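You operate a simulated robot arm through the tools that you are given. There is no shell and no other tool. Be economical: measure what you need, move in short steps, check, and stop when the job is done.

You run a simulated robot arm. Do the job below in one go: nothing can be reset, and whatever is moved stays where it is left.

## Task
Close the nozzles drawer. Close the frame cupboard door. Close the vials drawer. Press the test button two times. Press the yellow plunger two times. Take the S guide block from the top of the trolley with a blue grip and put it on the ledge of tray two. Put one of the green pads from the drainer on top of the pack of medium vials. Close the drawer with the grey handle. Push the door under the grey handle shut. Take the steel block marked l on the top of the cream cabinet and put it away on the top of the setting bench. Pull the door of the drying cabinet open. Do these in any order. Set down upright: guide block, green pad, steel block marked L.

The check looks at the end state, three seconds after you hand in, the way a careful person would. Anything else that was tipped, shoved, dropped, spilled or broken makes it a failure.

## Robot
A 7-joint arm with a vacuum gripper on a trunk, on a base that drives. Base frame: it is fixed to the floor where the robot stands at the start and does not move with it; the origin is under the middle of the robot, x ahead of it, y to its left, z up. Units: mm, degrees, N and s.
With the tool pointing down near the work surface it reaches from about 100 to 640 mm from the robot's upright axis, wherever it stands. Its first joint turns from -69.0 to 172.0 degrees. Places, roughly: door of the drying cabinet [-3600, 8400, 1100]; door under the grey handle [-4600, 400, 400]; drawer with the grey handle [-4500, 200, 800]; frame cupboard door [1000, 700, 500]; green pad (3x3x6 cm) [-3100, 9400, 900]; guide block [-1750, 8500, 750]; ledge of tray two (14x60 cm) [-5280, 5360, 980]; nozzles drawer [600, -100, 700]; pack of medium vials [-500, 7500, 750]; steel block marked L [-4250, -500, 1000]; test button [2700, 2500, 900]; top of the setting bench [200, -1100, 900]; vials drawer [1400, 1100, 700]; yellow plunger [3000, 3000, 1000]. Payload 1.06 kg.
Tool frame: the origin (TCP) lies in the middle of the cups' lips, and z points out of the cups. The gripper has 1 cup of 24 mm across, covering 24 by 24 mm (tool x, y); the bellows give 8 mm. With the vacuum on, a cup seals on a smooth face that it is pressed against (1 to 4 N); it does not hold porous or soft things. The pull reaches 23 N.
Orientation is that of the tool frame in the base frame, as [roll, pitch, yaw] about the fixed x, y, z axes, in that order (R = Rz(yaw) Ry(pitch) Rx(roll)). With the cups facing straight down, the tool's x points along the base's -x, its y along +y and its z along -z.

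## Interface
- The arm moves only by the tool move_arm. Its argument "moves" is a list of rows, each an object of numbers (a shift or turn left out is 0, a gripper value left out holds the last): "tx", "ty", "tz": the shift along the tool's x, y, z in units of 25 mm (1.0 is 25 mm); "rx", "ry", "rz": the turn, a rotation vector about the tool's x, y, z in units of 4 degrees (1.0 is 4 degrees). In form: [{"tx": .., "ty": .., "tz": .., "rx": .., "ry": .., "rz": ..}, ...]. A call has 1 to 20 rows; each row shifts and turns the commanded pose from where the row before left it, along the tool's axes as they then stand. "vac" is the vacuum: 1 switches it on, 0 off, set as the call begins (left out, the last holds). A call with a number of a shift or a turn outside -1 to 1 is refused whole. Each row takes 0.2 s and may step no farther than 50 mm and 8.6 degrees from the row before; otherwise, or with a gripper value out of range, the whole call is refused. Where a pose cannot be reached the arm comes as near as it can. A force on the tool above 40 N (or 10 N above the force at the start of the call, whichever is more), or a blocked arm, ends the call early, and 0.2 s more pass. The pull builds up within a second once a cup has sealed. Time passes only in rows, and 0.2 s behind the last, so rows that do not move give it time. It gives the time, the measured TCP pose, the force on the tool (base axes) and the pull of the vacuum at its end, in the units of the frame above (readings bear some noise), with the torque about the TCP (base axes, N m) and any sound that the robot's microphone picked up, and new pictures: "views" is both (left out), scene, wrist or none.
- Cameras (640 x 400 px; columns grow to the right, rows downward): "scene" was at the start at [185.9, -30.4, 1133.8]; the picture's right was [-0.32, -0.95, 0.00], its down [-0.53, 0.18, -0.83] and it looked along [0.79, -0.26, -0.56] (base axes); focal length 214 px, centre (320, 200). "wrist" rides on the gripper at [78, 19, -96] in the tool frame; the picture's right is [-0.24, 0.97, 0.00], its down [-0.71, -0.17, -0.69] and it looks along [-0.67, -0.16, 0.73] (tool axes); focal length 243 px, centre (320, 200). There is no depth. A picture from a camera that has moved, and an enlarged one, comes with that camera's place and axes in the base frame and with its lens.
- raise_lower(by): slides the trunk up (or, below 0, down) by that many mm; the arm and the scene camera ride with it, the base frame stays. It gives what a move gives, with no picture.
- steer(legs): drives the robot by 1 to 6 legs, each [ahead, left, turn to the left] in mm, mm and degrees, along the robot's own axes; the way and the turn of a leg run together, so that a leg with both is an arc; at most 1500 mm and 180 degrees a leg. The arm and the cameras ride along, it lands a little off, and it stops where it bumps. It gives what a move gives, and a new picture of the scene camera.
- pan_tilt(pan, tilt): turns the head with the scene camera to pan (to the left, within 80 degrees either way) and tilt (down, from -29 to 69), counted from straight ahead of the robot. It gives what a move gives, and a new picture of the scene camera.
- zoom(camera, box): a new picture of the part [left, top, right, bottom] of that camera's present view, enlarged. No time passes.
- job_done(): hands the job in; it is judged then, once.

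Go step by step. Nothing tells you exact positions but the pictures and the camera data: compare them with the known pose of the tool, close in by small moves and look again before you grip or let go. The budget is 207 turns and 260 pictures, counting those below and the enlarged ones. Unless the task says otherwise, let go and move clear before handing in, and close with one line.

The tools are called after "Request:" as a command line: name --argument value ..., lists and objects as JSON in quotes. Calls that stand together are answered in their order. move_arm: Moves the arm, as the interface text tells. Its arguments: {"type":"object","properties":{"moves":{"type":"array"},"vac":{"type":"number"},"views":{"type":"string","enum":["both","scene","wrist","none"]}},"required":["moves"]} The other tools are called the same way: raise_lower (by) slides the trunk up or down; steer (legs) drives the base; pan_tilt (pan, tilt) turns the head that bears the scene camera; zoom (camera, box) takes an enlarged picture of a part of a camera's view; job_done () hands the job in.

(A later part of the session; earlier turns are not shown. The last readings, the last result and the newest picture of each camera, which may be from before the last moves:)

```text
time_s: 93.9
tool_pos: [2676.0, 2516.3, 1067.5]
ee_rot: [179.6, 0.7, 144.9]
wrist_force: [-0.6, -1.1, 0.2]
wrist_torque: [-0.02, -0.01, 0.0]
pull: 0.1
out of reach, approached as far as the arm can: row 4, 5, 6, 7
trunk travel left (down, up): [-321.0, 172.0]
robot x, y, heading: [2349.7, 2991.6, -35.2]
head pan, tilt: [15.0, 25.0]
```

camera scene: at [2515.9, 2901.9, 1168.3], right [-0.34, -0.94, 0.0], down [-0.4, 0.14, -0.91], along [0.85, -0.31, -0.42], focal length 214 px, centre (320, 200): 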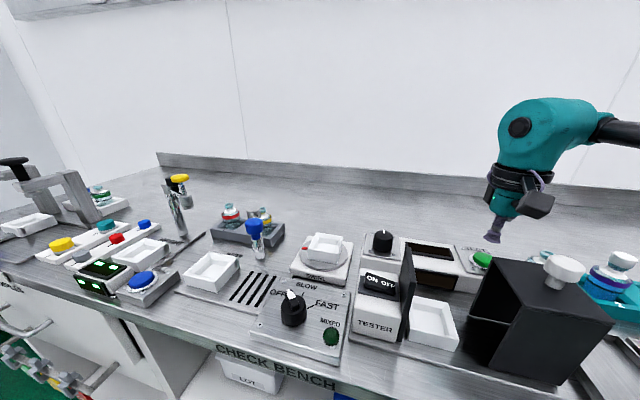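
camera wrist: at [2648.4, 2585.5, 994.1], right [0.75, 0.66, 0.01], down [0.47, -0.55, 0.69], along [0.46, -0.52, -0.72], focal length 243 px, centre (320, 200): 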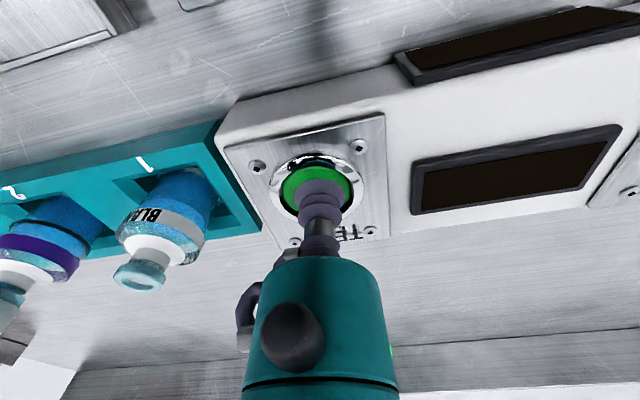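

Both presses clicked. The yellow plunger is about at (2966, 3021, 1036), so I'll raise the trunk and drive left to bring the tool over it.

Request:
raise_lower --by 90

Request:
steer --legs '[[-50, 0, 0], [0, 580, 0]]'

Request:
move_arm --moves '[{}]' --views "wrist"

```text
time_s: 95.2
tool_pos: [2651.7, 2529.5, 1224.9]
ee_rot: [179.4, 8.7, 144.6]
wrist_force: [-0.5, 0.0, -0.2]
wrist_torque: [0.0, -0.02, -0.02]
pull: 0.1
trunk travel left (down, up): [-411.0, 82.0]
robot x, y, heading: [2351.1, 2990.9, -34.7]
head pan, tilt: [15.0, 25.0]
```

```text
time_s: 101.3
tool_pos: [2946.5, 3041.9, 1225.8]
ee_rot: [179.4, 8.7, 145.1]
wrist_force: [0.1, -0.9, -0.2]
wrist_torque: [0.0, 0.02, 0.01]
pull: 0.1
trunk travel left (down, up): [-411.0, 82.0]
robot x, y, heading: [2640.2, 3501.2, -34.5]
head pan, tilt: [15.0, 25.0]
camera scene: at [2784.6, 3428.5, 1264.0], right [-0.33, -0.94, 0.0], down [-0.4, 0.14, -0.91], along [0.85, -0.3, -0.42], focal length 214 px, centre (320, 200)
```

scene: 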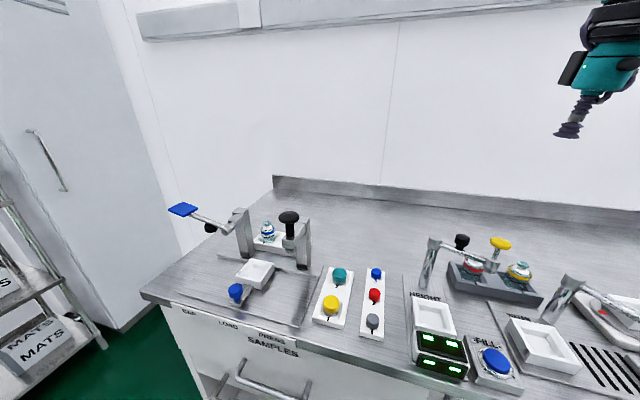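

```text
time_s: 101.7
tool_pos: [2946.3, 3041.6, 1226.1]
ee_rot: [179.5, 8.7, 145.0]
wrist_force: [0.8, 0.0, 0.2]
wrist_torque: [-0.01, 0.0, 0.01]
pull: 0.1
trunk travel left (down, up): [-411.0, 82.0]
robot x, y, heading: [2634.8, 3502.9, -34.5]
head pan, tilt: [15.0, 25.0]
camera wrist: at [2881.8, 3109.6, 1307.8], right [0.75, 0.66, 0.05], down [0.39, -0.49, 0.78], along [0.54, -0.57, -0.62], focal length 243 px, centre (320, 200)
```

wrist: 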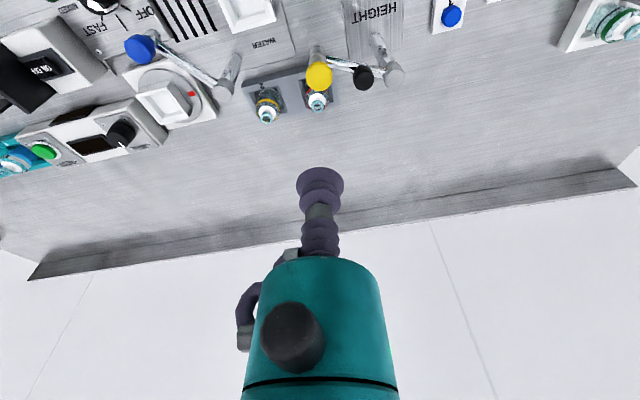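

Plunger refined to about (2970, 3025, 1036). I'll straighten the tool, come over it and descend partway.

Request:
move_arm --moves '[{"ry": 1}, {"ry": 1}, {"ry": 0.2}, {"tz": 1}, {"tz": 1}, {"tz": 1}, {"tz": 1}, {"tx": -0.6}, {"tx": -0.6}, {}]' --views "both"

```text
time_s: 103.9
tool_pos: [2953.8, 3026.7, 1115.2]
ee_rot: [179.3, -0.1, 145.2]
wrist_force: [-0.6, 0.6, -0.8]
wrist_torque: [0.0, 0.03, 0.02]
pull: 0.1
out of reach, approached as far as the arm can: row 1, 2
trunk travel left (down, up): [-411.0, 82.0]
robot x, y, heading: [2640.1, 3501.5, -34.6]
head pan, tilt: [15.0, 25.0]
camera scene: at [2784.4, 3428.7, 1264.0], right [-0.33, -0.94, 0.0], down [-0.4, 0.14, -0.91], along [0.85, -0.3, -0.42], focal length 214 px, centre (320, 200)
camera wrist: at [2901.2, 3086.4, 1211.0], right [0.75, 0.66, 0.01], down [0.48, -0.55, 0.68], along [0.46, -0.51, -0.73], focal length 243 px, centre (320, 200)
```

scene: 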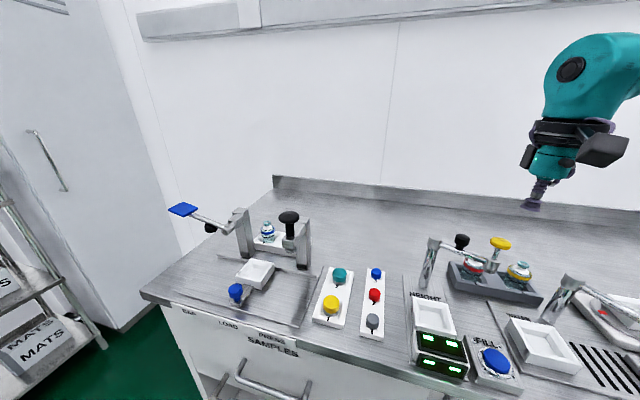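
wrist: 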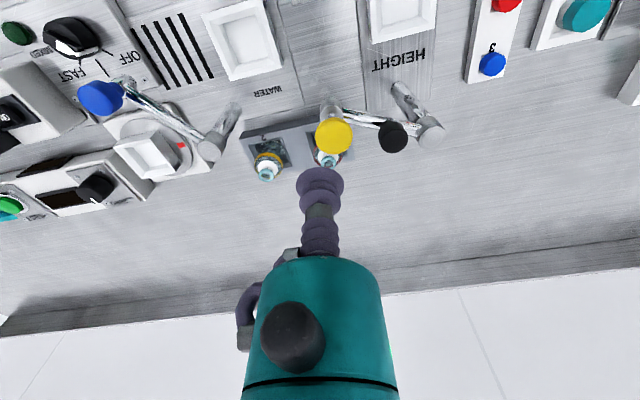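

Request:
move_arm --moves '[{"tx": -0.66, "ty": 0.31}, {"tz": 1}, {"tz": 1}, {}]' --views "both"

```text
time_s: 104.9
tool_pos: [2962.1, 3027.9, 1064.9]
ee_rot: [179.3, -0.1, 145.1]
wrist_force: [0.5, 0.9, 0.7]
wrist_torque: [0.02, 0.0, 0.01]
pull: 0.0
out of reach, approached as far as the arm can: row 1
trunk travel left (down, up): [-411.0, 82.0]
robot x, y, heading: [2639.5, 3502.6, -34.5]
head pan, tilt: [15.0, 25.0]
camera scene: at [2784.5, 3428.5, 1264.0], right [-0.33, -0.94, 0.0], down [-0.4, 0.14, -0.91], along [0.85, -0.3, -0.42], focal length 214 px, centre (320, 200)
camera wrist: at [2909.7, 3085.7, 1160.8], right [0.75, 0.66, 0.01], down [0.48, -0.55, 0.68], along [0.46, -0.51, -0.73], focal length 243 px, centre (320, 200)
```

scene: 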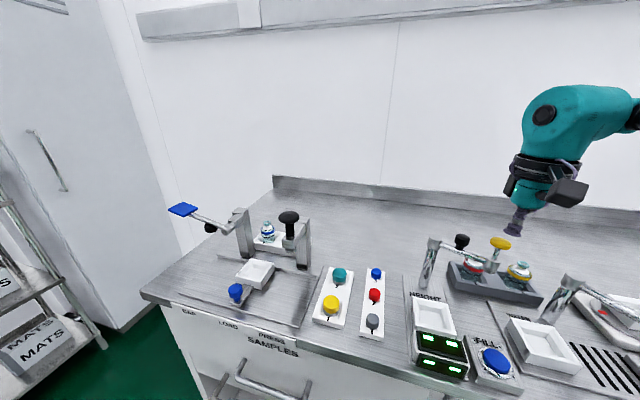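
wrist: 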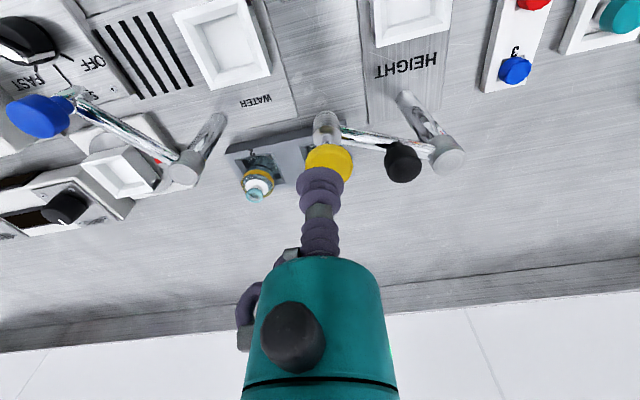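

Close: about 9 mm off. I'll correct and press down gently.

Request:
move_arm --moves '[{"tx": -0.3, "ty": 0.2}, {"tz": 0.8}, {"tz": 0.4}, {"tz": 0.4}, {}]' --views "both"

```text
time_s: 106.1
tool_pos: [2974.3, 3025.6, 1025.4]
ee_rot: [179.5, 0.0, 145.1]
wrist_force: [0.1, -0.4, 1.9]
wrist_torque: [0.01, -0.04, -0.06]
pull: 0.0
trunk travel left (down, up): [-411.0, 82.0]
robot x, y, heading: [2637.5, 3501.6, -34.4]
head pan, tilt: [15.0, 25.0]
heard: click
camera scene: at [2784.4, 3428.6, 1264.0], right [-0.33, -0.94, 0.0], down [-0.4, 0.14, -0.91], along [0.85, -0.3, -0.42], focal length 214 px, centre (320, 200)
camera wrist: at [2919.9, 3085.7, 1121.3], right [0.75, 0.66, 0.01], down [0.48, -0.55, 0.68], along [0.46, -0.51, -0.73], focal length 243 px, centre (320, 200)
```

scene: 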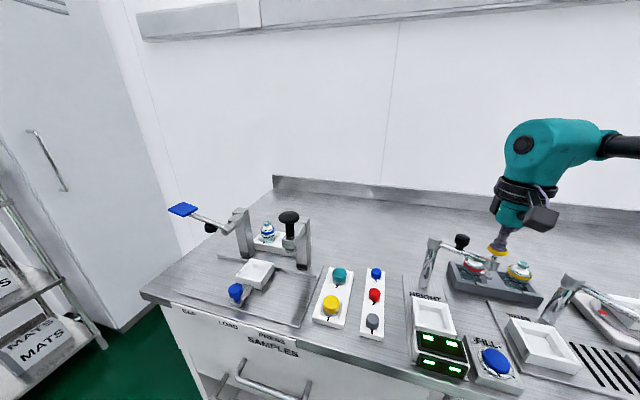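
wrist: 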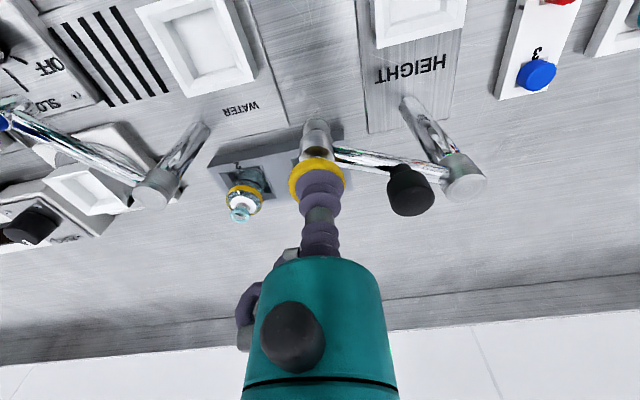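

Click: first press. Release fully, then the second.

Request:
move_arm --moves '[{"tz": -0.8}, {"tz": -0.8}, {}, {}]' --views "scene"

Request:
move_arm --moves '[{"tz": 0.8}, {"tz": 0.4}, {"tz": 0.4}, {}]' --views "none"

Request:
move_arm --moves '[{"tz": -0.8}, {"tz": -1}, {"tz": -1}, {"tz": -1}, {"tz": -1}]' --views "none"

```text
time_s: 107.1
tool_pos: [2971.6, 3024.5, 1064.1]
ee_rot: [179.4, -0.1, 145.1]
wrist_force: [-0.7, 0.3, -0.2]
wrist_torque: [0.02, -0.03, -0.01]
pull: 0.1
trunk travel left (down, up): [-411.0, 82.0]
robot x, y, heading: [2641.0, 3498.4, -34.4]
head pan, tilt: [15.0, 25.0]
camera scene: at [2784.5, 3428.5, 1264.0], right [-0.33, -0.94, 0.0], down [-0.4, 0.14, -0.91], along [0.85, -0.3, -0.42], focal length 214 px, centre (320, 200)
```

scene: 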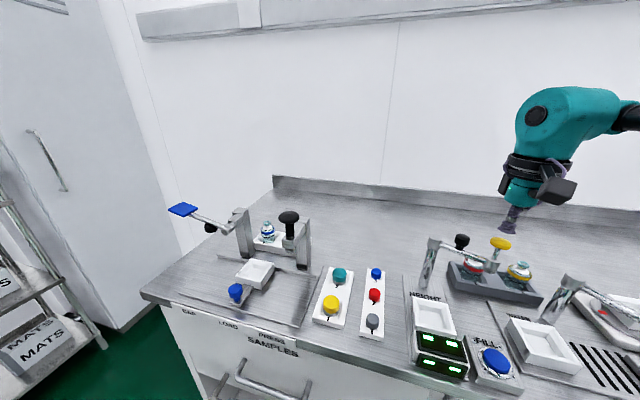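

```text
time_s: 108.1
tool_pos: [2970.9, 3026.7, 1024.6]
ee_rot: [179.4, -0.1, 145.1]
wrist_force: [0.2, -0.6, 1.4]
wrist_torque: [-0.02, 0.0, -0.01]
pull: 0.0
trunk travel left (down, up): [-411.0, 82.0]
robot x, y, heading: [2640.8, 3500.2, -34.3]
head pan, tilt: [15.0, 25.0]
heard: click
```

```text
time_s: 109.3
tool_pos: [2956.6, 3027.2, 1141.4]
ee_rot: [179.4, -0.1, 145.1]
wrist_force: [0.1, 0.3, 1.0]
wrist_torque: [0.0, -0.01, -0.02]
pull: 0.0
out of reach, approached as far as the arm can: row 4, 5
trunk travel left (down, up): [-411.0, 82.0]
robot x, y, heading: [2639.4, 3499.5, -34.2]
head pan, tilt: [15.0, 25.0]
```

Two plunger clicks. Now I head for the far area around (−500, 7500), so I'll back off, turn left and look for a route.

Request:
steer --legs '[[-450, 0, 0], [0, 0, 150]]'

Request:
pan_tilt --pan 0 --tilt 15

```text
time_s: 118.1
tool_pos: [2251.4, 4326.7, 1141.5]
ee_rot: [179.3, -0.1, -67.3]
wrist_force: [-0.5, 0.7, -0.5]
wrist_torque: [0.01, 0.02, 0.0]
pull: 0.1
trunk travel left (down, up): [-411.0, 82.0]
robot x, y, heading: [2263.8, 3756.3, 113.3]
head pan, tilt: [15.0, 25.0]
camera scene: at [2180.5, 3890.5, 1264.0], right [0.79, 0.62, 0.0], down [0.26, -0.33, -0.91], along [-0.56, 0.71, -0.42], focal length 214 px, centre (320, 200)
```

scene: 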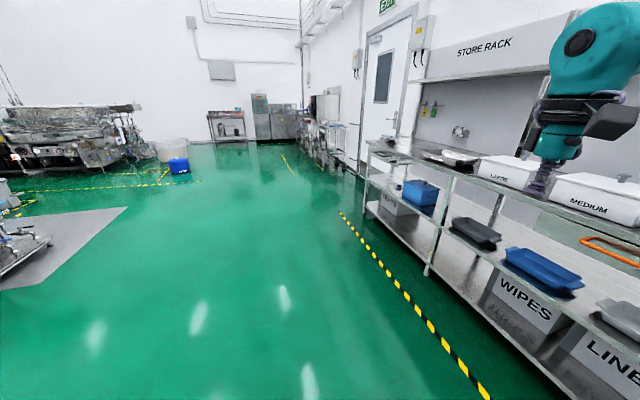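

```text
time_s: 118.9
tool_pos: [2250.7, 4327.4, 1141.9]
ee_rot: [179.4, -0.1, -67.4]
wrist_force: [0.4, 0.7, 0.4]
wrist_torque: [0.04, 0.01, 0.0]
pull: 0.1
trunk travel left (down, up): [-411.0, 82.0]
robot x, y, heading: [2262.7, 3756.7, 113.1]
head pan, tilt: [0.0, 15.0]
camera scene: at [2200.7, 3903.9, 1280.2], right [0.92, 0.39, 0.0], down [0.1, -0.24, -0.97], along [-0.38, 0.89, -0.26], focal length 214 px, centre (320, 200)
```

scene: 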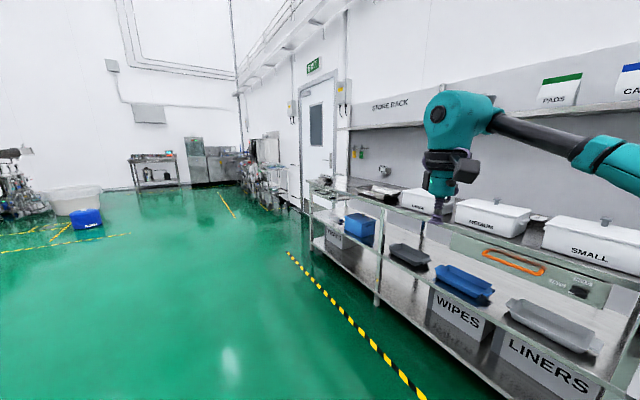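

The way is clear along the wall to the left. I'll turn along it and drive toward the vials area.

Request:
steer --legs '[[0, 0, 32], [1400, -100, 0], [1400, -100, 0], [700, 0, 0]]'

Request:
pan_tilt --pan -25 --tilt 15

```text
time_s: 137.5
tool_pos: [-741.9, 6477.4, 1142.6]
ee_rot: [179.4, -0.1, -37.2]
wrist_force: [0.4, -0.3, 0.7]
wrist_torque: [-0.01, -0.03, -0.04]
pull: 0.0
trunk travel left (down, up): [-411.0, 82.0]
robot x, y, heading: [-447.0, 5990.8, 143.1]
head pan, tilt: [0.0, 15.0]
camera scene: at [-573.5, 6085.5, 1280.2], right [0.6, 0.8, 0.0], down [0.21, -0.16, -0.97], along [-0.77, 0.58, -0.26], focal length 214 px, centre (320, 200)
```

scene: 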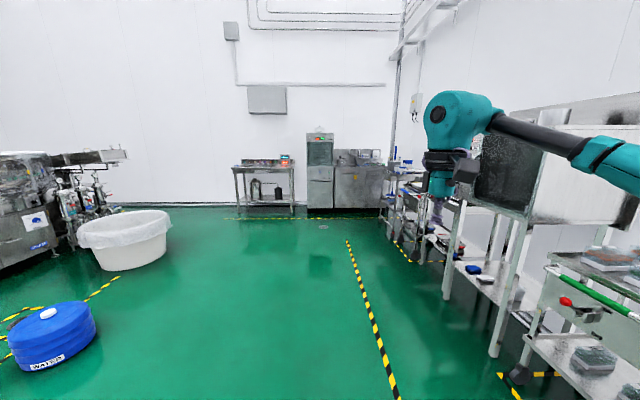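

```text
time_s: 138.4
tool_pos: [-741.7, 6477.5, 1142.7]
ee_rot: [179.4, -0.1, -37.2]
wrist_force: [-0.5, -0.3, 0.0]
wrist_torque: [-0.01, 0.02, -0.02]
pull: 0.0
trunk travel left (down, up): [-411.0, 82.0]
robot x, y, heading: [-447.1, 5990.2, 143.3]
head pan, tilt: [-25.0, 15.0]
camera scene: at [-542.7, 6111.7, 1280.2], right [0.88, 0.47, 0.0], down [0.12, -0.23, -0.97], along [-0.46, 0.85, -0.26], focal length 214 px, centre (320, 200)
```

scene: 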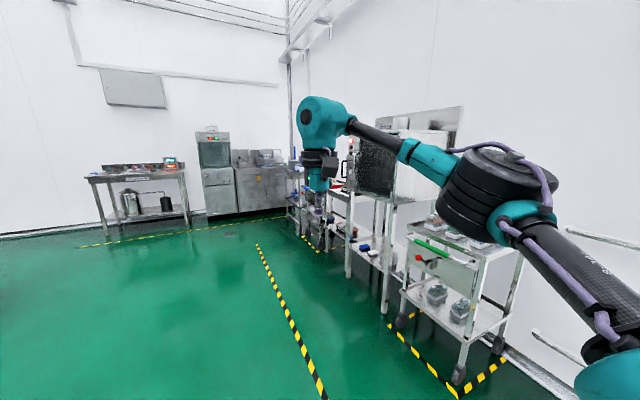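

I see the trolley with green grip on the right and the cabinet with the lit top at the far wall. I'll drive closer to the cabinet and drainer first.

Request:
steer --legs '[[1300, -100, 1], [1100, -100, 0]]'

Request:
pan_tilt --pan 5 --tilt 15

Request:
zoom --camera "scene" --box '[160, 60, 480, 260]'

```text
time_s: 150.3
tool_pos: [-2590.8, 8051.7, 1142.5]
ee_rot: [179.4, -0.1, -36.0]
wrist_force: [-0.3, 0.6, 0.1]
wrist_torque: [0.03, -0.02, -0.02]
pull: 0.1
trunk travel left (down, up): [-411.0, 82.0]
robot x, y, heading: [-2280.9, 7572.7, 144.5]
head pan, tilt: [-25.0, 15.0]
camera scene: at [-2382.9, 7691.2, 1280.2], right [0.87, 0.49, 0.0], down [0.13, -0.23, -0.97], along [-0.48, 0.84, -0.26], focal length 214 px, centre (320, 200)
```

scene: 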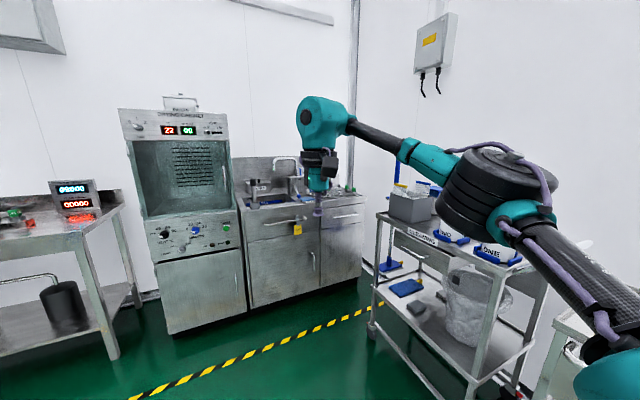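

```text
time_s: 151.2
tool_pos: [-2589.4, 8052.4, 1141.8]
ee_rot: [179.4, -0.1, -35.9]
wrist_force: [0.6, -1.0, 0.5]
wrist_torque: [-0.05, -0.01, -0.02]
pull: 0.1
trunk travel left (down, up): [-411.0, 82.0]
robot x, y, heading: [-2281.2, 7571.3, 144.6]
head pan, tilt: [5.0, 15.0]
camera scene: at [-2417.2, 7657.2, 1280.2], right [0.51, 0.86, 0.0], down [0.22, -0.13, -0.97], along [-0.83, 0.49, -0.26], focal length 214 px, centre (320, 200)
```

scene: 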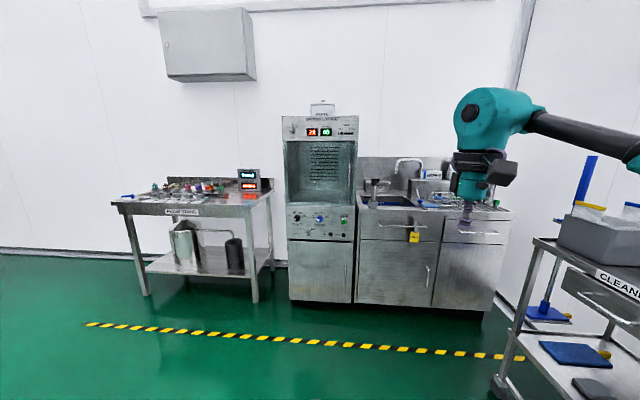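

```text
2.00 times, centred on (320, 160) of scene
camera zoom: at [-2417.2, 7657.2, 1280.2], right [0.51, 0.86, 0.0], down [0.22, -0.13, -0.97], along [-0.83, 0.49, -0.26], focal length 429 px, centre (320, 280)
```

zoom: 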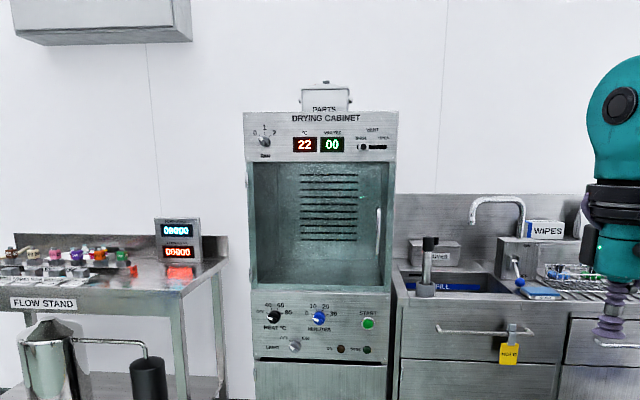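

The drying cabinet's glass door has its handle at right and hinge at left. I'll point the tool forward, suck onto the glass beside the handle and pull. First I'll rotate the tool and approach.

Request:
move_arm --moves '[{"ry": -1}, {"ry": -1}, {"ry": -1}, {"ry": -1}, {"ry": -1}, {"ry": -1}, {"ry": -1}, {"ry": -1}, {"ry": -1}, {"ry": -1}, {"ry": -1}, {"ry": -1}, {"ry": -1}, {"ry": -1}, {"ry": -1}, {"ry": -1}, {"ry": -1}, {"ry": -1}, {"ry": -1}, {"ry": -1}]' --views "none"

Request:
move_arm --moves '[{"ry": -1}, {"ry": -1}, {"ry": -0.5}]' --views "none"

Request:
steer --legs '[[0, 190, 0], [700, 0, 0]]'

```text
time_s: 155.4
tool_pos: [-2590.4, 8051.3, 1142.9]
ee_rot: [176.3, 79.9, -39.6]
wrist_force: [0.0, 0.8, 0.0]
wrist_torque: [-0.03, 0.0, -0.02]
pull: 0.0
trunk travel left (down, up): [-411.0, 82.0]
robot x, y, heading: [-2284.1, 7570.1, 144.7]
head pan, tilt: [5.0, 15.0]
```

```text
time_s: 156.2
tool_pos: [-2590.4, 8051.9, 1141.5]
ee_rot: [91.3, 89.5, -124.7]
wrist_force: [-0.5, 0.2, -0.5]
wrist_torque: [-0.01, 0.0, -0.01]
pull: 0.1
trunk travel left (down, up): [-411.0, 82.0]
robot x, y, heading: [-2276.9, 7573.9, 144.4]
head pan, tilt: [5.0, 15.0]
```

```text
time_s: 162.0
tool_pos: [-3266.3, 8305.5, 1140.9]
ee_rot: [99.2, 89.3, -117.2]
wrist_force: [0.1, 0.0, 0.4]
wrist_torque: [-0.01, -0.01, -0.01]
pull: 0.0
trunk travel left (down, up): [-411.0, 82.0]
robot x, y, heading: [-2965.4, 7823.5, 144.0]
head pan, tilt: [5.0, 15.0]
camera scene: at [-3097.7, 7910.0, 1280.2], right [0.52, 0.86, 0.0], down [0.22, -0.13, -0.97], along [-0.83, 0.5, -0.26], focal length 214 px, centre (320, 200)
```

scene: 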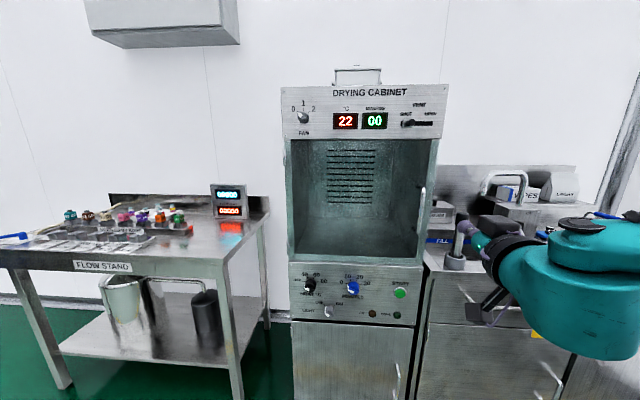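

The glass is about 340 mm ahead and the cup is left of the handle. I'll advance most of that and check.

Request:
steer --legs '[[270, 0, 0.8]]'

Request:
move_arm --moves '[{"tz": 0.4}]' --views "wrist"

```text
time_s: 163.9
tool_pos: [-3491.6, 8458.5, 1141.6]
ee_rot: [100.0, 89.4, -115.7]
wrist_force: [0.7, -0.1, -0.2]
wrist_torque: [0.01, -0.01, 0.0]
pull: 0.1
trunk travel left (down, up): [-411.0, 82.0]
robot x, y, heading: [-3177.8, 7976.9, 144.8]
head pan, tilt: [5.0, 15.0]
camera scene: at [-3316.2, 8064.0, 1280.1], right [0.5, 0.86, 0.0], down [0.22, -0.13, -0.97], along [-0.83, 0.49, -0.26], focal length 214 px, centre (320, 200)
```

scene: 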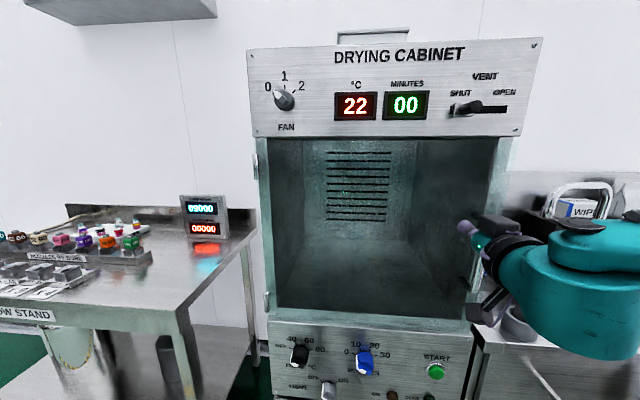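

```text
time_s: 164.3
tool_pos: [-3498.4, 8464.3, 1142.3]
ee_rot: [100.9, 89.4, -114.9]
wrist_force: [0.5, -0.4, -0.5]
wrist_torque: [0.01, 0.01, 0.0]
pull: 0.1
trunk travel left (down, up): [-411.0, 82.0]
robot x, y, heading: [-3183.7, 7977.1, 144.6]
head pan, tilt: [5.0, 15.0]
camera wrist: at [-3431.5, 8392.2, 1063.8], right [-0.57, -0.79, 0.24], down [0.66, -0.25, 0.71], along [-0.49, 0.56, 0.66], focal length 243 px, centre (320, 200)
```

wrist: 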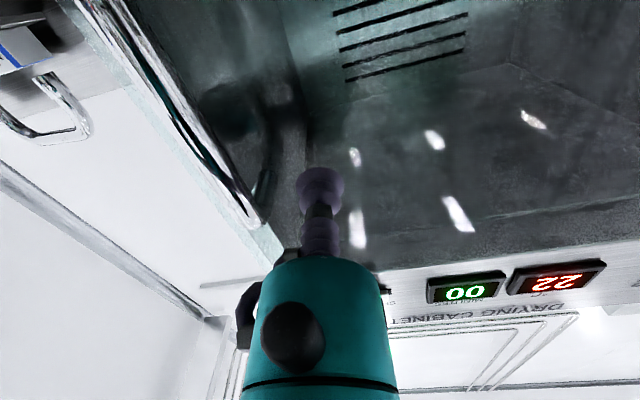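

The cup faces the glass beside the handle. Vacuum on, then creep forward until contact.

Request:
move_arm --moves '[{"tz": 0.5}, {"tz": 0.4}, {"tz": 0.3}, {"tz": 0.2}, {"tz": 0.2}]' --vac 1 --views "none"

```text
time_s: 165.5
tool_pos: [-3528.4, 8485.6, 1142.0]
ee_rot: [112.5, 89.3, -103.1]
wrist_force: [16.8, -10.0, -10.5]
wrist_torque: [0.08, 0.14, 0.02]
pull: 23.1
trunk travel left (down, up): [-411.0, 82.0]
robot x, y, heading: [-3174.5, 7975.0, 144.6]
head pan, tilt: [5.0, 15.0]
```

Sealed at 23 N. I'll swing the robot around the hinge in small arcs so the door follows.

Request:
steer --legs '[[-13.8, 50.8, -5], [-13.8, 50.8, -5]]'

```text
time_s: 167.3
tool_pos: [-3479.9, 8446.3, 1142.8]
ee_rot: [95.0, 89.4, -130.7]
wrist_force: [3.0, 2.9, 2.5]
wrist_torque: [0.08, -0.1, 0.06]
pull: 22.2
trunk travel left (down, up): [-411.0, 82.0]
robot x, y, heading: [-3224.7, 7885.9, 134.6]
head pan, tilt: [5.0, 15.0]
camera scene: at [-3342.2, 7991.7, 1280.3], right [0.65, 0.76, 0.0], down [0.2, -0.17, -0.97], along [-0.74, 0.63, -0.26], focal length 214 px, centre (320, 200)
```

scene: 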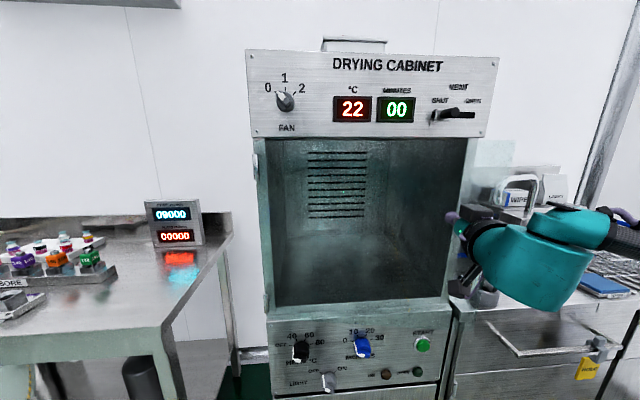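

Still sealed at 22 N and the glass is moving with me. I'll continue the swing.

Request:
steer --legs '[[-13.8, 50.8, -5], [-13.8, 50.8, -5], [-13.8, 50.8, -5], [-13.8, 50.8, -5]]'

```text
time_s: 170.6
tool_pos: [-3405.8, 8342.3, 1143.3]
ee_rot: [95.5, 89.4, -150.3]
wrist_force: [1.4, 0.9, 0.6]
wrist_torque: [0.01, -0.09, 0.1]
pull: 23.6
trunk travel left (down, up): [-411.0, 82.0]
robot x, y, heading: [-3357.8, 7725.8, 114.6]
head pan, tilt: [5.0, 15.0]
camera scene: at [-3431.3, 7867.0, 1280.2], right [0.87, 0.49, 0.0], down [0.13, -0.23, -0.97], along [-0.48, 0.84, -0.26], focal length 214 px, centre (320, 200)
```

scene: 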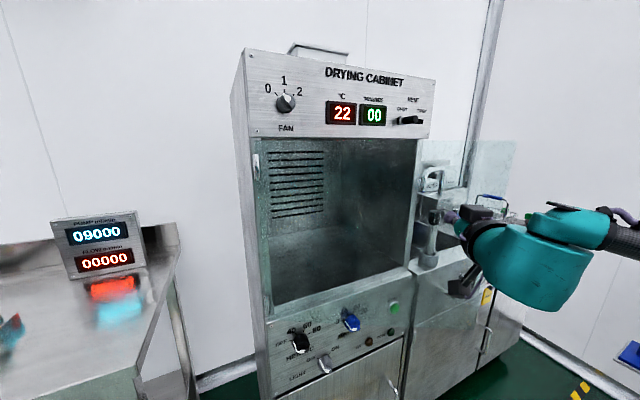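

Request:
steer --legs '[[-13.8, 50.8, -5], [-13.8, 50.8, -5], [-13.8, 50.8, -5], [-13.8, 50.8, -5], [-13.8, 50.8, -5], [-13.8, 50.8, -5]]'

```text
time_s: 175.4
tool_pos: [-3372.5, 8152.7, 1142.9]
ee_rot: [94.9, 89.4, 178.9]
wrist_force: [0.5, 0.9, 0.8]
wrist_torque: [-0.04, -0.09, 0.11]
pull: 22.7
trunk travel left (down, up): [-411.0, 82.0]
robot x, y, heading: [-3635.1, 7595.6, 84.3]
head pan, tilt: [5.0, 15.0]
camera scene: at [-3629.7, 7755.4, 1280.2], right [1.0, -0.01, 0.0], down [0.0, -0.26, -0.97], along [0.01, 0.97, -0.26], focal length 214 px, centre (320, 200)
```

scene: 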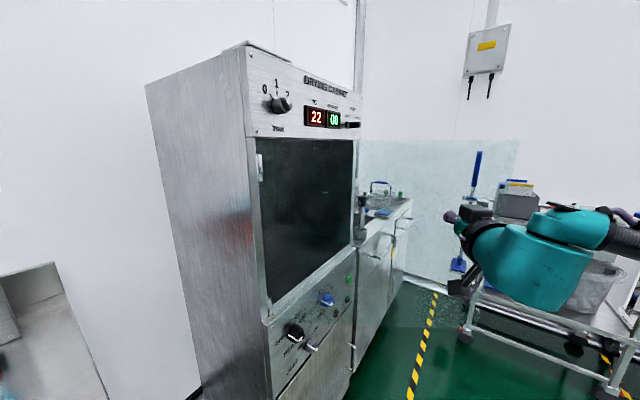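

Request:
steer --legs '[[-13.8, 50.8, -5], [-13.8, 50.8, -5]]'

Request:
move_arm --moves '[{}, {}, {"tz": -0.4}, {"tz": -1}, {"tz": -1}, {"tz": -1}]' --vac 0 --views "scene"

```text
time_s: 177.2
tool_pos: [-3383.4, 8089.6, 1143.5]
ee_rot: [94.0, 89.5, 168.1]
wrist_force: [0.5, 0.5, 1.6]
wrist_torque: [-0.03, -0.05, 0.05]
pull: 22.8
trunk travel left (down, up): [-411.0, 82.0]
robot x, y, heading: [-3742.2, 7587.5, 74.4]
head pan, tilt: [5.0, 15.0]
camera scene: at [-3707.2, 7743.6, 1280.2], right [0.98, -0.19, 0.0], down [-0.05, -0.25, -0.97], along [0.18, 0.95, -0.26], focal length 214 px, centre (320, 200)
```

scene: 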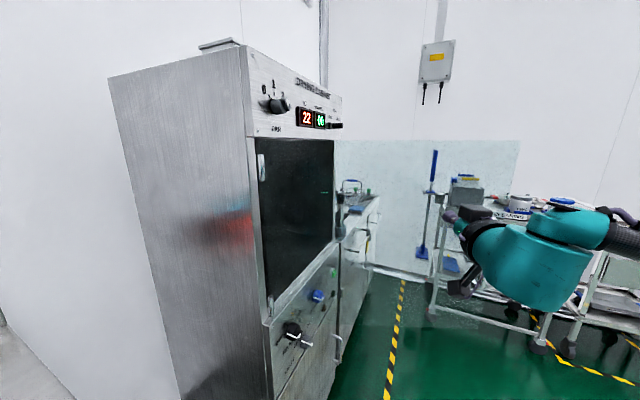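

```text
time_s: 178.6
tool_pos: [-3410.1, 8007.0, 1143.7]
ee_rot: [98.7, 89.4, 172.7]
wrist_force: [0.2, -0.2, -1.2]
wrist_torque: [-0.02, 0.02, 0.0]
pull: 0.1
trunk travel left (down, up): [-411.0, 82.0]
robot x, y, heading: [-3746.2, 7591.1, 74.2]
head pan, tilt: [5.0, 15.0]
camera scene: at [-3707.3, 7743.5, 1280.2], right [0.98, -0.19, 0.0], down [-0.05, -0.25, -0.97], along [0.18, 0.95, -0.26], focal length 214 px, centre (320, 200)
```

scene: 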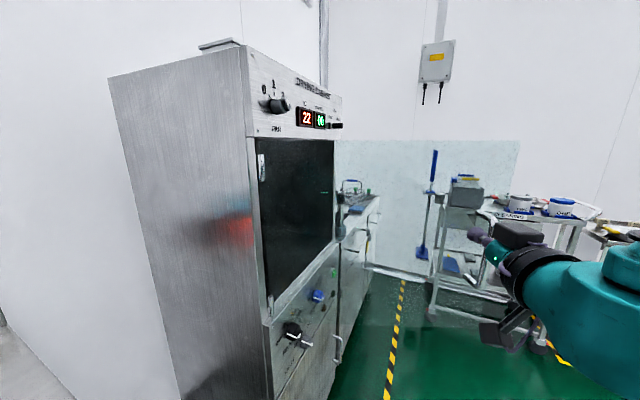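

The door stands about 70° open and stays. I'll pull away from it and turn toward the drainer with the tool pointing down.

Request:
steer --legs '[[-330, -940, 0], [0, 0, 70.5], [0, -1100, 0]]'

Request:
move_arm --moves '[{"ry": 1}, {"ry": 1}, {"ry": 1}, {"ry": 1}, {"ry": 1}, {"ry": 1}, {"ry": 1}, {"ry": 1}, {"ry": 1}, {"ry": 1}, {"ry": 1}, {"ry": 1}, {"ry": 1}, {"ry": 1}, {"ry": 1}, {"ry": 1}, {"ry": 1}, {"ry": 1}, {"ry": 1}, {"ry": 1}]' --views "none"

Request:
pan_tilt --pan -15 --tilt 20

```text
time_s: 199.8
tool_pos: [-2574.8, 8367.0, 1143.6]
ee_rot: [95.1, 89.4, -120.7]
wrist_force: [-0.6, 0.0, 0.1]
wrist_torque: [-0.01, 0.01, 0.0]
pull: 0.1
trunk travel left (down, up): [-411.0, 82.0]
robot x, y, heading: [-2292.6, 7909.1, 144.6]
head pan, tilt: [5.0, 15.0]
camera scene: at [-2429.3, 7995.3, 1280.2], right [0.51, 0.86, 0.0], down [0.22, -0.13, -0.97], along [-0.83, 0.49, -0.26], focal length 214 px, centre (320, 200)
```

scene: 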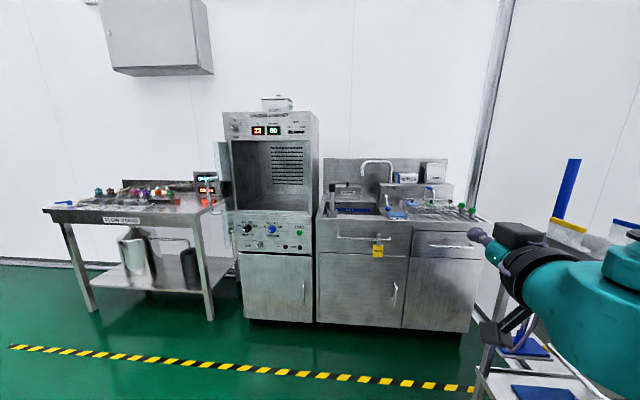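

```text
time_s: 203.9
tool_pos: [-2574.2, 8366.5, 1144.6]
ee_rot: [179.5, 9.8, -35.8]
wrist_force: [-0.3, 0.2, -1.3]
wrist_torque: [0.0, 0.0, 0.01]
pull: 0.0
trunk travel left (down, up): [-411.0, 82.0]
robot x, y, heading: [-2289.7, 7910.1, 144.5]
head pan, tilt: [5.0, 15.0]
```

```text
time_s: 204.8
tool_pos: [-2574.9, 8365.5, 1143.3]
ee_rot: [179.3, 10.0, -35.7]
wrist_force: [0.1, -0.5, 0.4]
wrist_torque: [-0.01, -0.01, 0.04]
pull: 0.0
trunk travel left (down, up): [-411.0, 82.0]
robot x, y, heading: [-2290.3, 7906.6, 144.6]
head pan, tilt: [-15.0, 20.0]
camera scene: at [-2408.2, 8019.7, 1272.1], right [0.77, 0.64, 0.0], down [0.22, -0.26, -0.94], along [-0.6, 0.72, -0.34], focal length 214 px, centre (320, 200)
```

scene: 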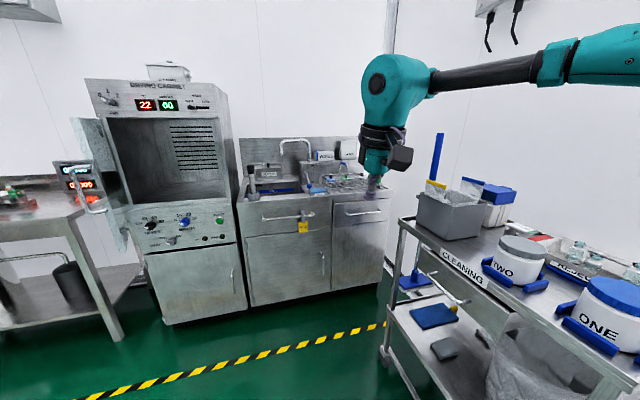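

I'll zoom on the drainer to find the green pads.

Request:
zoom --camera "scene" --box '[230, 120, 410, 230]'

```text
3.56 times, centred on (320, 175) of scene
camera zoom: at [-2408.2, 8019.7, 1272.1], right [0.77, 0.64, 0.0], down [0.22, -0.26, -0.94], along [-0.6, 0.72, -0.34], focal length 763 px, centre (320, 289)
```

zoom: 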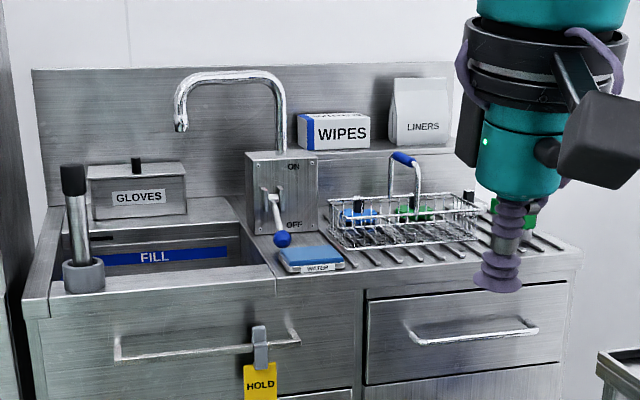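

I'll turn toward the drainer and approach along a path clear of the trolley.

Request:
steer --legs '[[0, 0, -40], [628, 527, 0], [193, -230, 0]]'

Request:
move_arm --moves '[{"ry": 1}, {"ry": 1}, {"ry": 0.4}]' --views "wrist"

```text
time_s: 214.1
tool_pos: [-2716.0, 9159.1, 1144.9]
ee_rot: [179.4, 9.9, -76.2]
wrist_force: [0.3, 0.0, -0.2]
wrist_torque: [0.01, -0.02, -0.01]
pull: 0.1
trunk travel left (down, up): [-411.0, 82.0]
robot x, y, heading: [-2797.4, 8632.5, 104.1]
head pan, tilt: [-15.0, 20.0]
camera scene: at [-2811.6, 8787.3, 1272.0], right [1.0, -0.02, 0.0], down [-0.01, -0.34, -0.94], along [0.01, 0.94, -0.34], focal length 214 px, centre (320, 200)
```

scene: 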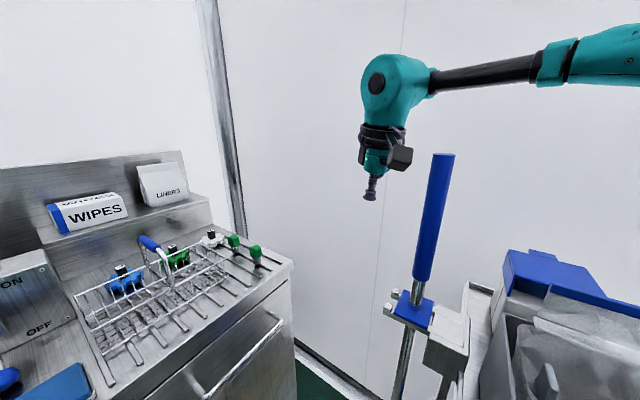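

```text
time_s: 214.9
tool_pos: [-2715.9, 9159.1, 1143.6]
ee_rot: [179.4, 0.3, -76.1]
wrist_force: [-0.4, 0.5, -0.1]
wrist_torque: [0.01, 0.0, 0.0]
pull: 0.1
trunk travel left (down, up): [-411.0, 82.0]
robot x, y, heading: [-2795.9, 8633.7, 104.2]
head pan, tilt: [-15.0, 20.0]
camera wrist: at [-2713.0, 9079.3, 1238.7], right [-1.0, -0.01, 0.01], down [0.0, 0.73, 0.69], along [-0.01, 0.69, -0.73], focal length 243 px, centre (320, 200)
```

wrist: 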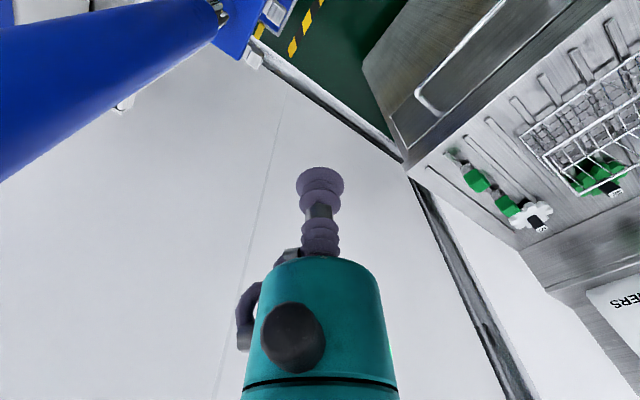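

Two green pads stand on the drainer board at about (−3003, 9357). I'll take an enlarged look.

Request:
zoom --camera "scene" --box '[150, 210, 310, 310]'

Request:
zoom --camera "wrist" --box '[400, 120, 640, 270]'

```text
4.00 times, centred on (230, 260) of scene
camera zoom: at [-2811.8, 8787.1, 1272.0], right [1.0, -0.02, 0.0], down [-0.01, -0.34, -0.94], along [0.01, 0.94, -0.34], focal length 858 px, centre (680, -40)
```

zoom: 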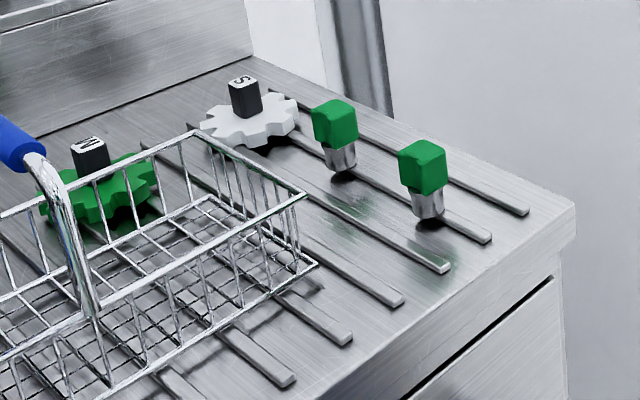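

```text
2.67 times, centred on (520, 195) of wrist
camera zoom: at [-2713.0, 9079.3, 1238.7], right [-1.0, -0.01, 0.01], down [0.0, 0.73, 0.69], along [-0.01, 0.69, -0.73], focal length 647 px, centre (-213, 213)
```

zoom: 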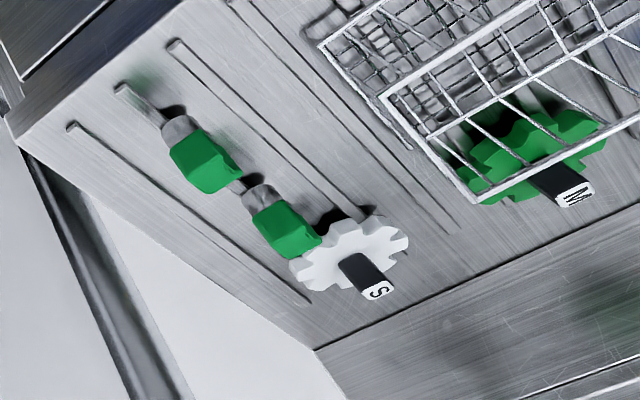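

The front pad's top is at about (−3004, 9356, 911). I'll shift the base to bring it within reach, then move the arm over it.

Request:
steer --legs '[[152, 130, 0]]'

Request:
move_arm --moves '[{"tz": 1}, {"tz": 1, "ty": 1}, {"tz": 1, "ty": 1}, {"ty": 1}, {"tz": 1, "ty": 1}, {"tx": -1}, {"tx": -1}, {"tx": -1}]' --views "both"

```text
time_s: 216.7
tool_pos: [-2879.3, 9274.1, 1143.3]
ee_rot: [179.4, 0.3, -76.2]
wrist_force: [0.0, -0.2, 0.0]
wrist_torque: [0.04, -0.02, 0.03]
pull: 0.1
trunk travel left (down, up): [-411.0, 82.0]
robot x, y, heading: [-2962.2, 8743.7, 104.2]
head pan, tilt: [-15.0, 20.0]
camera scene: at [-2975.5, 8900.9, 1272.0], right [1.0, -0.02, 0.0], down [-0.01, -0.34, -0.94], along [0.02, 0.94, -0.34], focal length 214 px, centre (320, 200)
```

scene: 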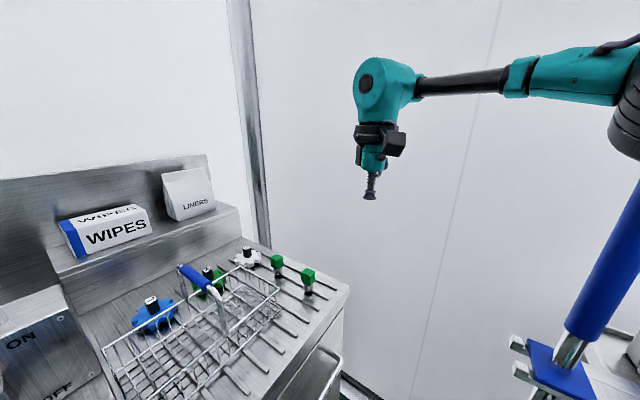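

```text
time_s: 218.5
tool_pos: [-2956.0, 9266.2, 1037.7]
ee_rot: [179.4, 0.4, -76.2]
wrist_force: [-0.2, 0.2, -0.3]
wrist_torque: [0.01, 0.01, -0.01]
pull: 0.0
out of reach, approached as far as the arm can: row 5, 6, 7, 8
trunk travel left (down, up): [-411.0, 82.0]
robot x, y, heading: [-2961.6, 8743.6, 103.8]
head pan, tilt: [-15.0, 20.0]
camera scene: at [-2975.0, 8900.7, 1272.1], right [1.0, -0.02, 0.0], down [-0.01, -0.34, -0.94], along [0.02, 0.94, -0.34], focal length 214 px, centre (320, 200)
camera wrist: at [-2953.4, 9185.3, 1132.4], right [-1.0, 0.0, 0.01], down [0.01, 0.73, 0.69], along [-0.01, 0.69, -0.73], focal length 243 px, centre (320, 200)
```

scene: 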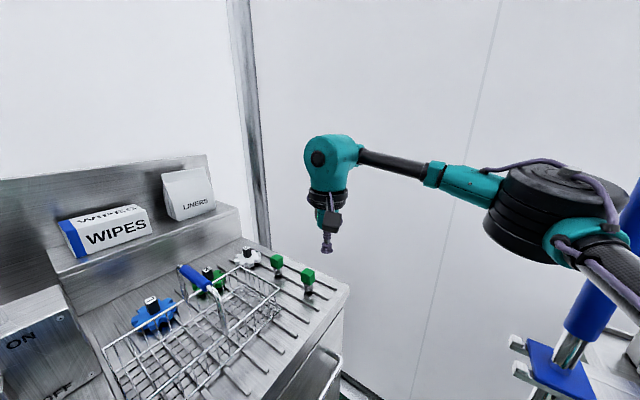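
wrist: 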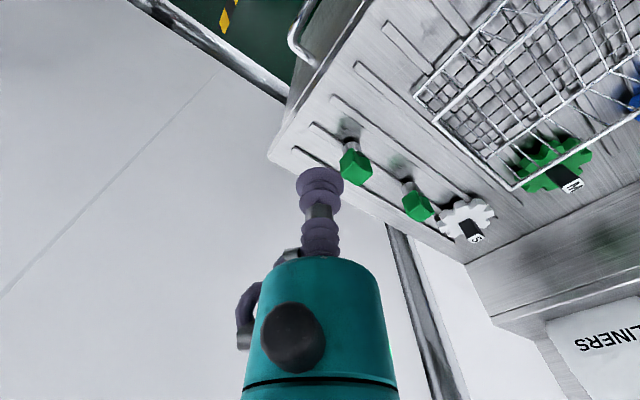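

Reach is limited with the trunk this high. I'll lower the trunk a little and then extend.

Request:
raise_lower --by -80

Request:
move_arm --moves '[{"ty": 0.5, "tx": -0.8}, {"ty": 0.5, "tx": -0.8}, {"tx": -0.8}, {"tx": -0.8}]' --views "both"

```text
time_s: 219.7
tool_pos: [-2952.9, 9266.0, 955.6]
ee_rot: [179.5, 0.3, -76.2]
wrist_force: [-1.0, -0.8, -0.2]
wrist_torque: [0.01, 0.02, -0.02]
pull: 0.0
trunk travel left (down, up): [-331.0, 162.0]
robot x, y, heading: [-2961.5, 8738.3, 104.0]
head pan, tilt: [-15.0, 20.0]
```

```text
time_s: 220.7
tool_pos: [-2958.8, 9285.1, 959.0]
ee_rot: [179.4, 0.5, -76.2]
wrist_force: [0.5, 0.2, -0.1]
wrist_torque: [0.02, 0.04, 0.0]
pull: 0.1
out of reach, approached as far as the arm can: row 1, 2, 3, 4
trunk travel left (down, up): [-331.0, 162.0]
robot x, y, heading: [-2959.5, 8745.3, 104.0]
head pan, tilt: [-15.0, 20.0]
camera scene: at [-2981.2, 8925.7, 1186.2], right [1.0, -0.02, 0.0], down [-0.01, -0.34, -0.94], along [0.02, 0.94, -0.34], focal length 214 px, centre (320, 200)
camera wrist: at [-2956.3, 9204.1, 1053.1], right [-1.0, 0.0, 0.01], down [0.01, 0.73, 0.69], along [-0.01, 0.69, -0.73], focal length 243 px, centre (320, 200)
```

scene: 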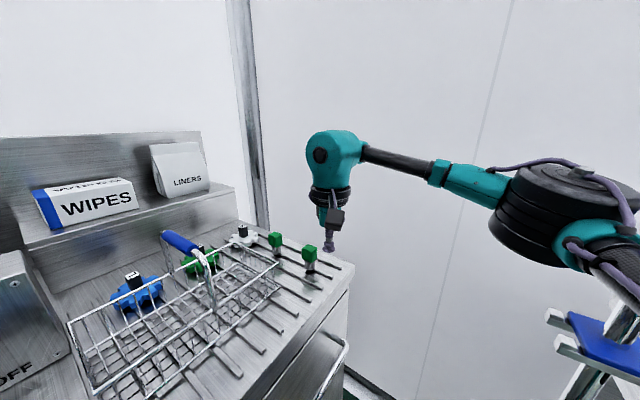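
wrist: 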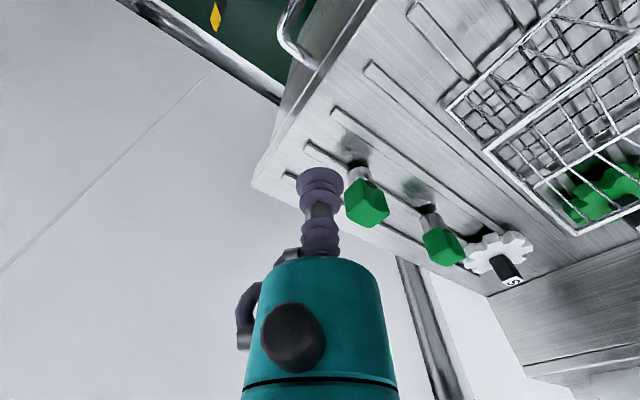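

The arm is at its limit, so I'll nudge the base forward the remaining few centimetres.

Request:
steer --legs '[[80, 26, 0]]'

Request:
move_arm --moves '[{}]' --views "wrist"

```text
time_s: 221.8
tool_pos: [-3002.5, 9356.7, 958.4]
ee_rot: [179.4, 0.4, -76.3]
wrist_force: [-0.7, -0.4, -0.1]
wrist_torque: [-0.06, -0.03, -0.01]
pull: 0.0
trunk travel left (down, up): [-331.0, 162.0]
robot x, y, heading: [-3005.3, 8808.8, 103.7]
head pan, tilt: [-15.0, 20.0]
camera scene: at [-3026.0, 8997.7, 1186.1], right [1.0, -0.02, 0.0], down [-0.01, -0.34, -0.94], along [0.02, 0.94, -0.34], focal length 214 px, centre (320, 200)
```

scene: 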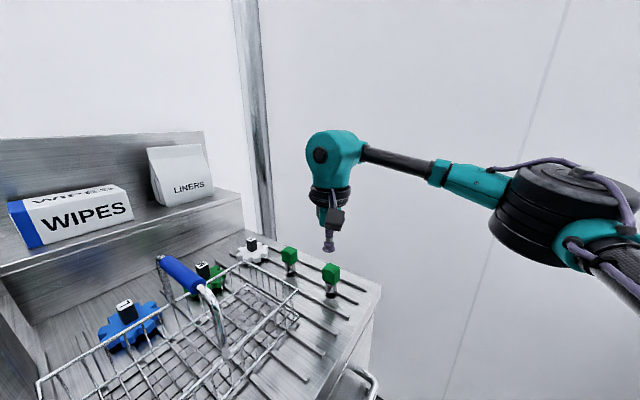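

```text
time_s: 222.2
tool_pos: [-3003.7, 9356.1, 958.6]
ee_rot: [179.3, 0.5, -76.3]
wrist_force: [-0.3, 0.0, 0.3]
wrist_torque: [-0.01, -0.01, 0.03]
pull: 0.0
trunk travel left (down, up): [-331.0, 162.0]
robot x, y, heading: [-3005.4, 8814.5, 104.2]
head pan, tilt: [-15.0, 20.0]
camera wrist: at [-3000.8, 9275.5, 1053.3], right [-1.0, 0.0, 0.01], down [0.01, 0.72, 0.69], along [-0.01, 0.69, -0.72], focal length 243 px, centre (320, 200)
```

wrist: 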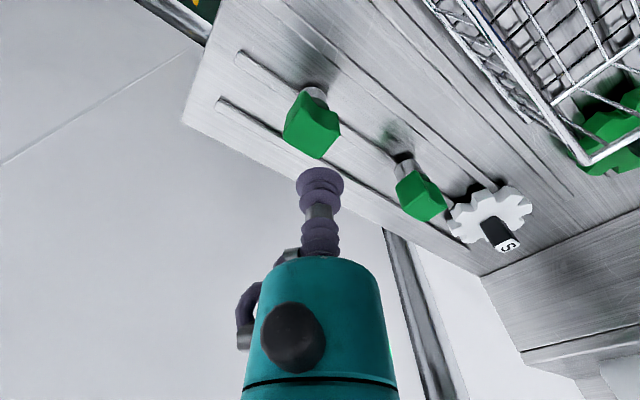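

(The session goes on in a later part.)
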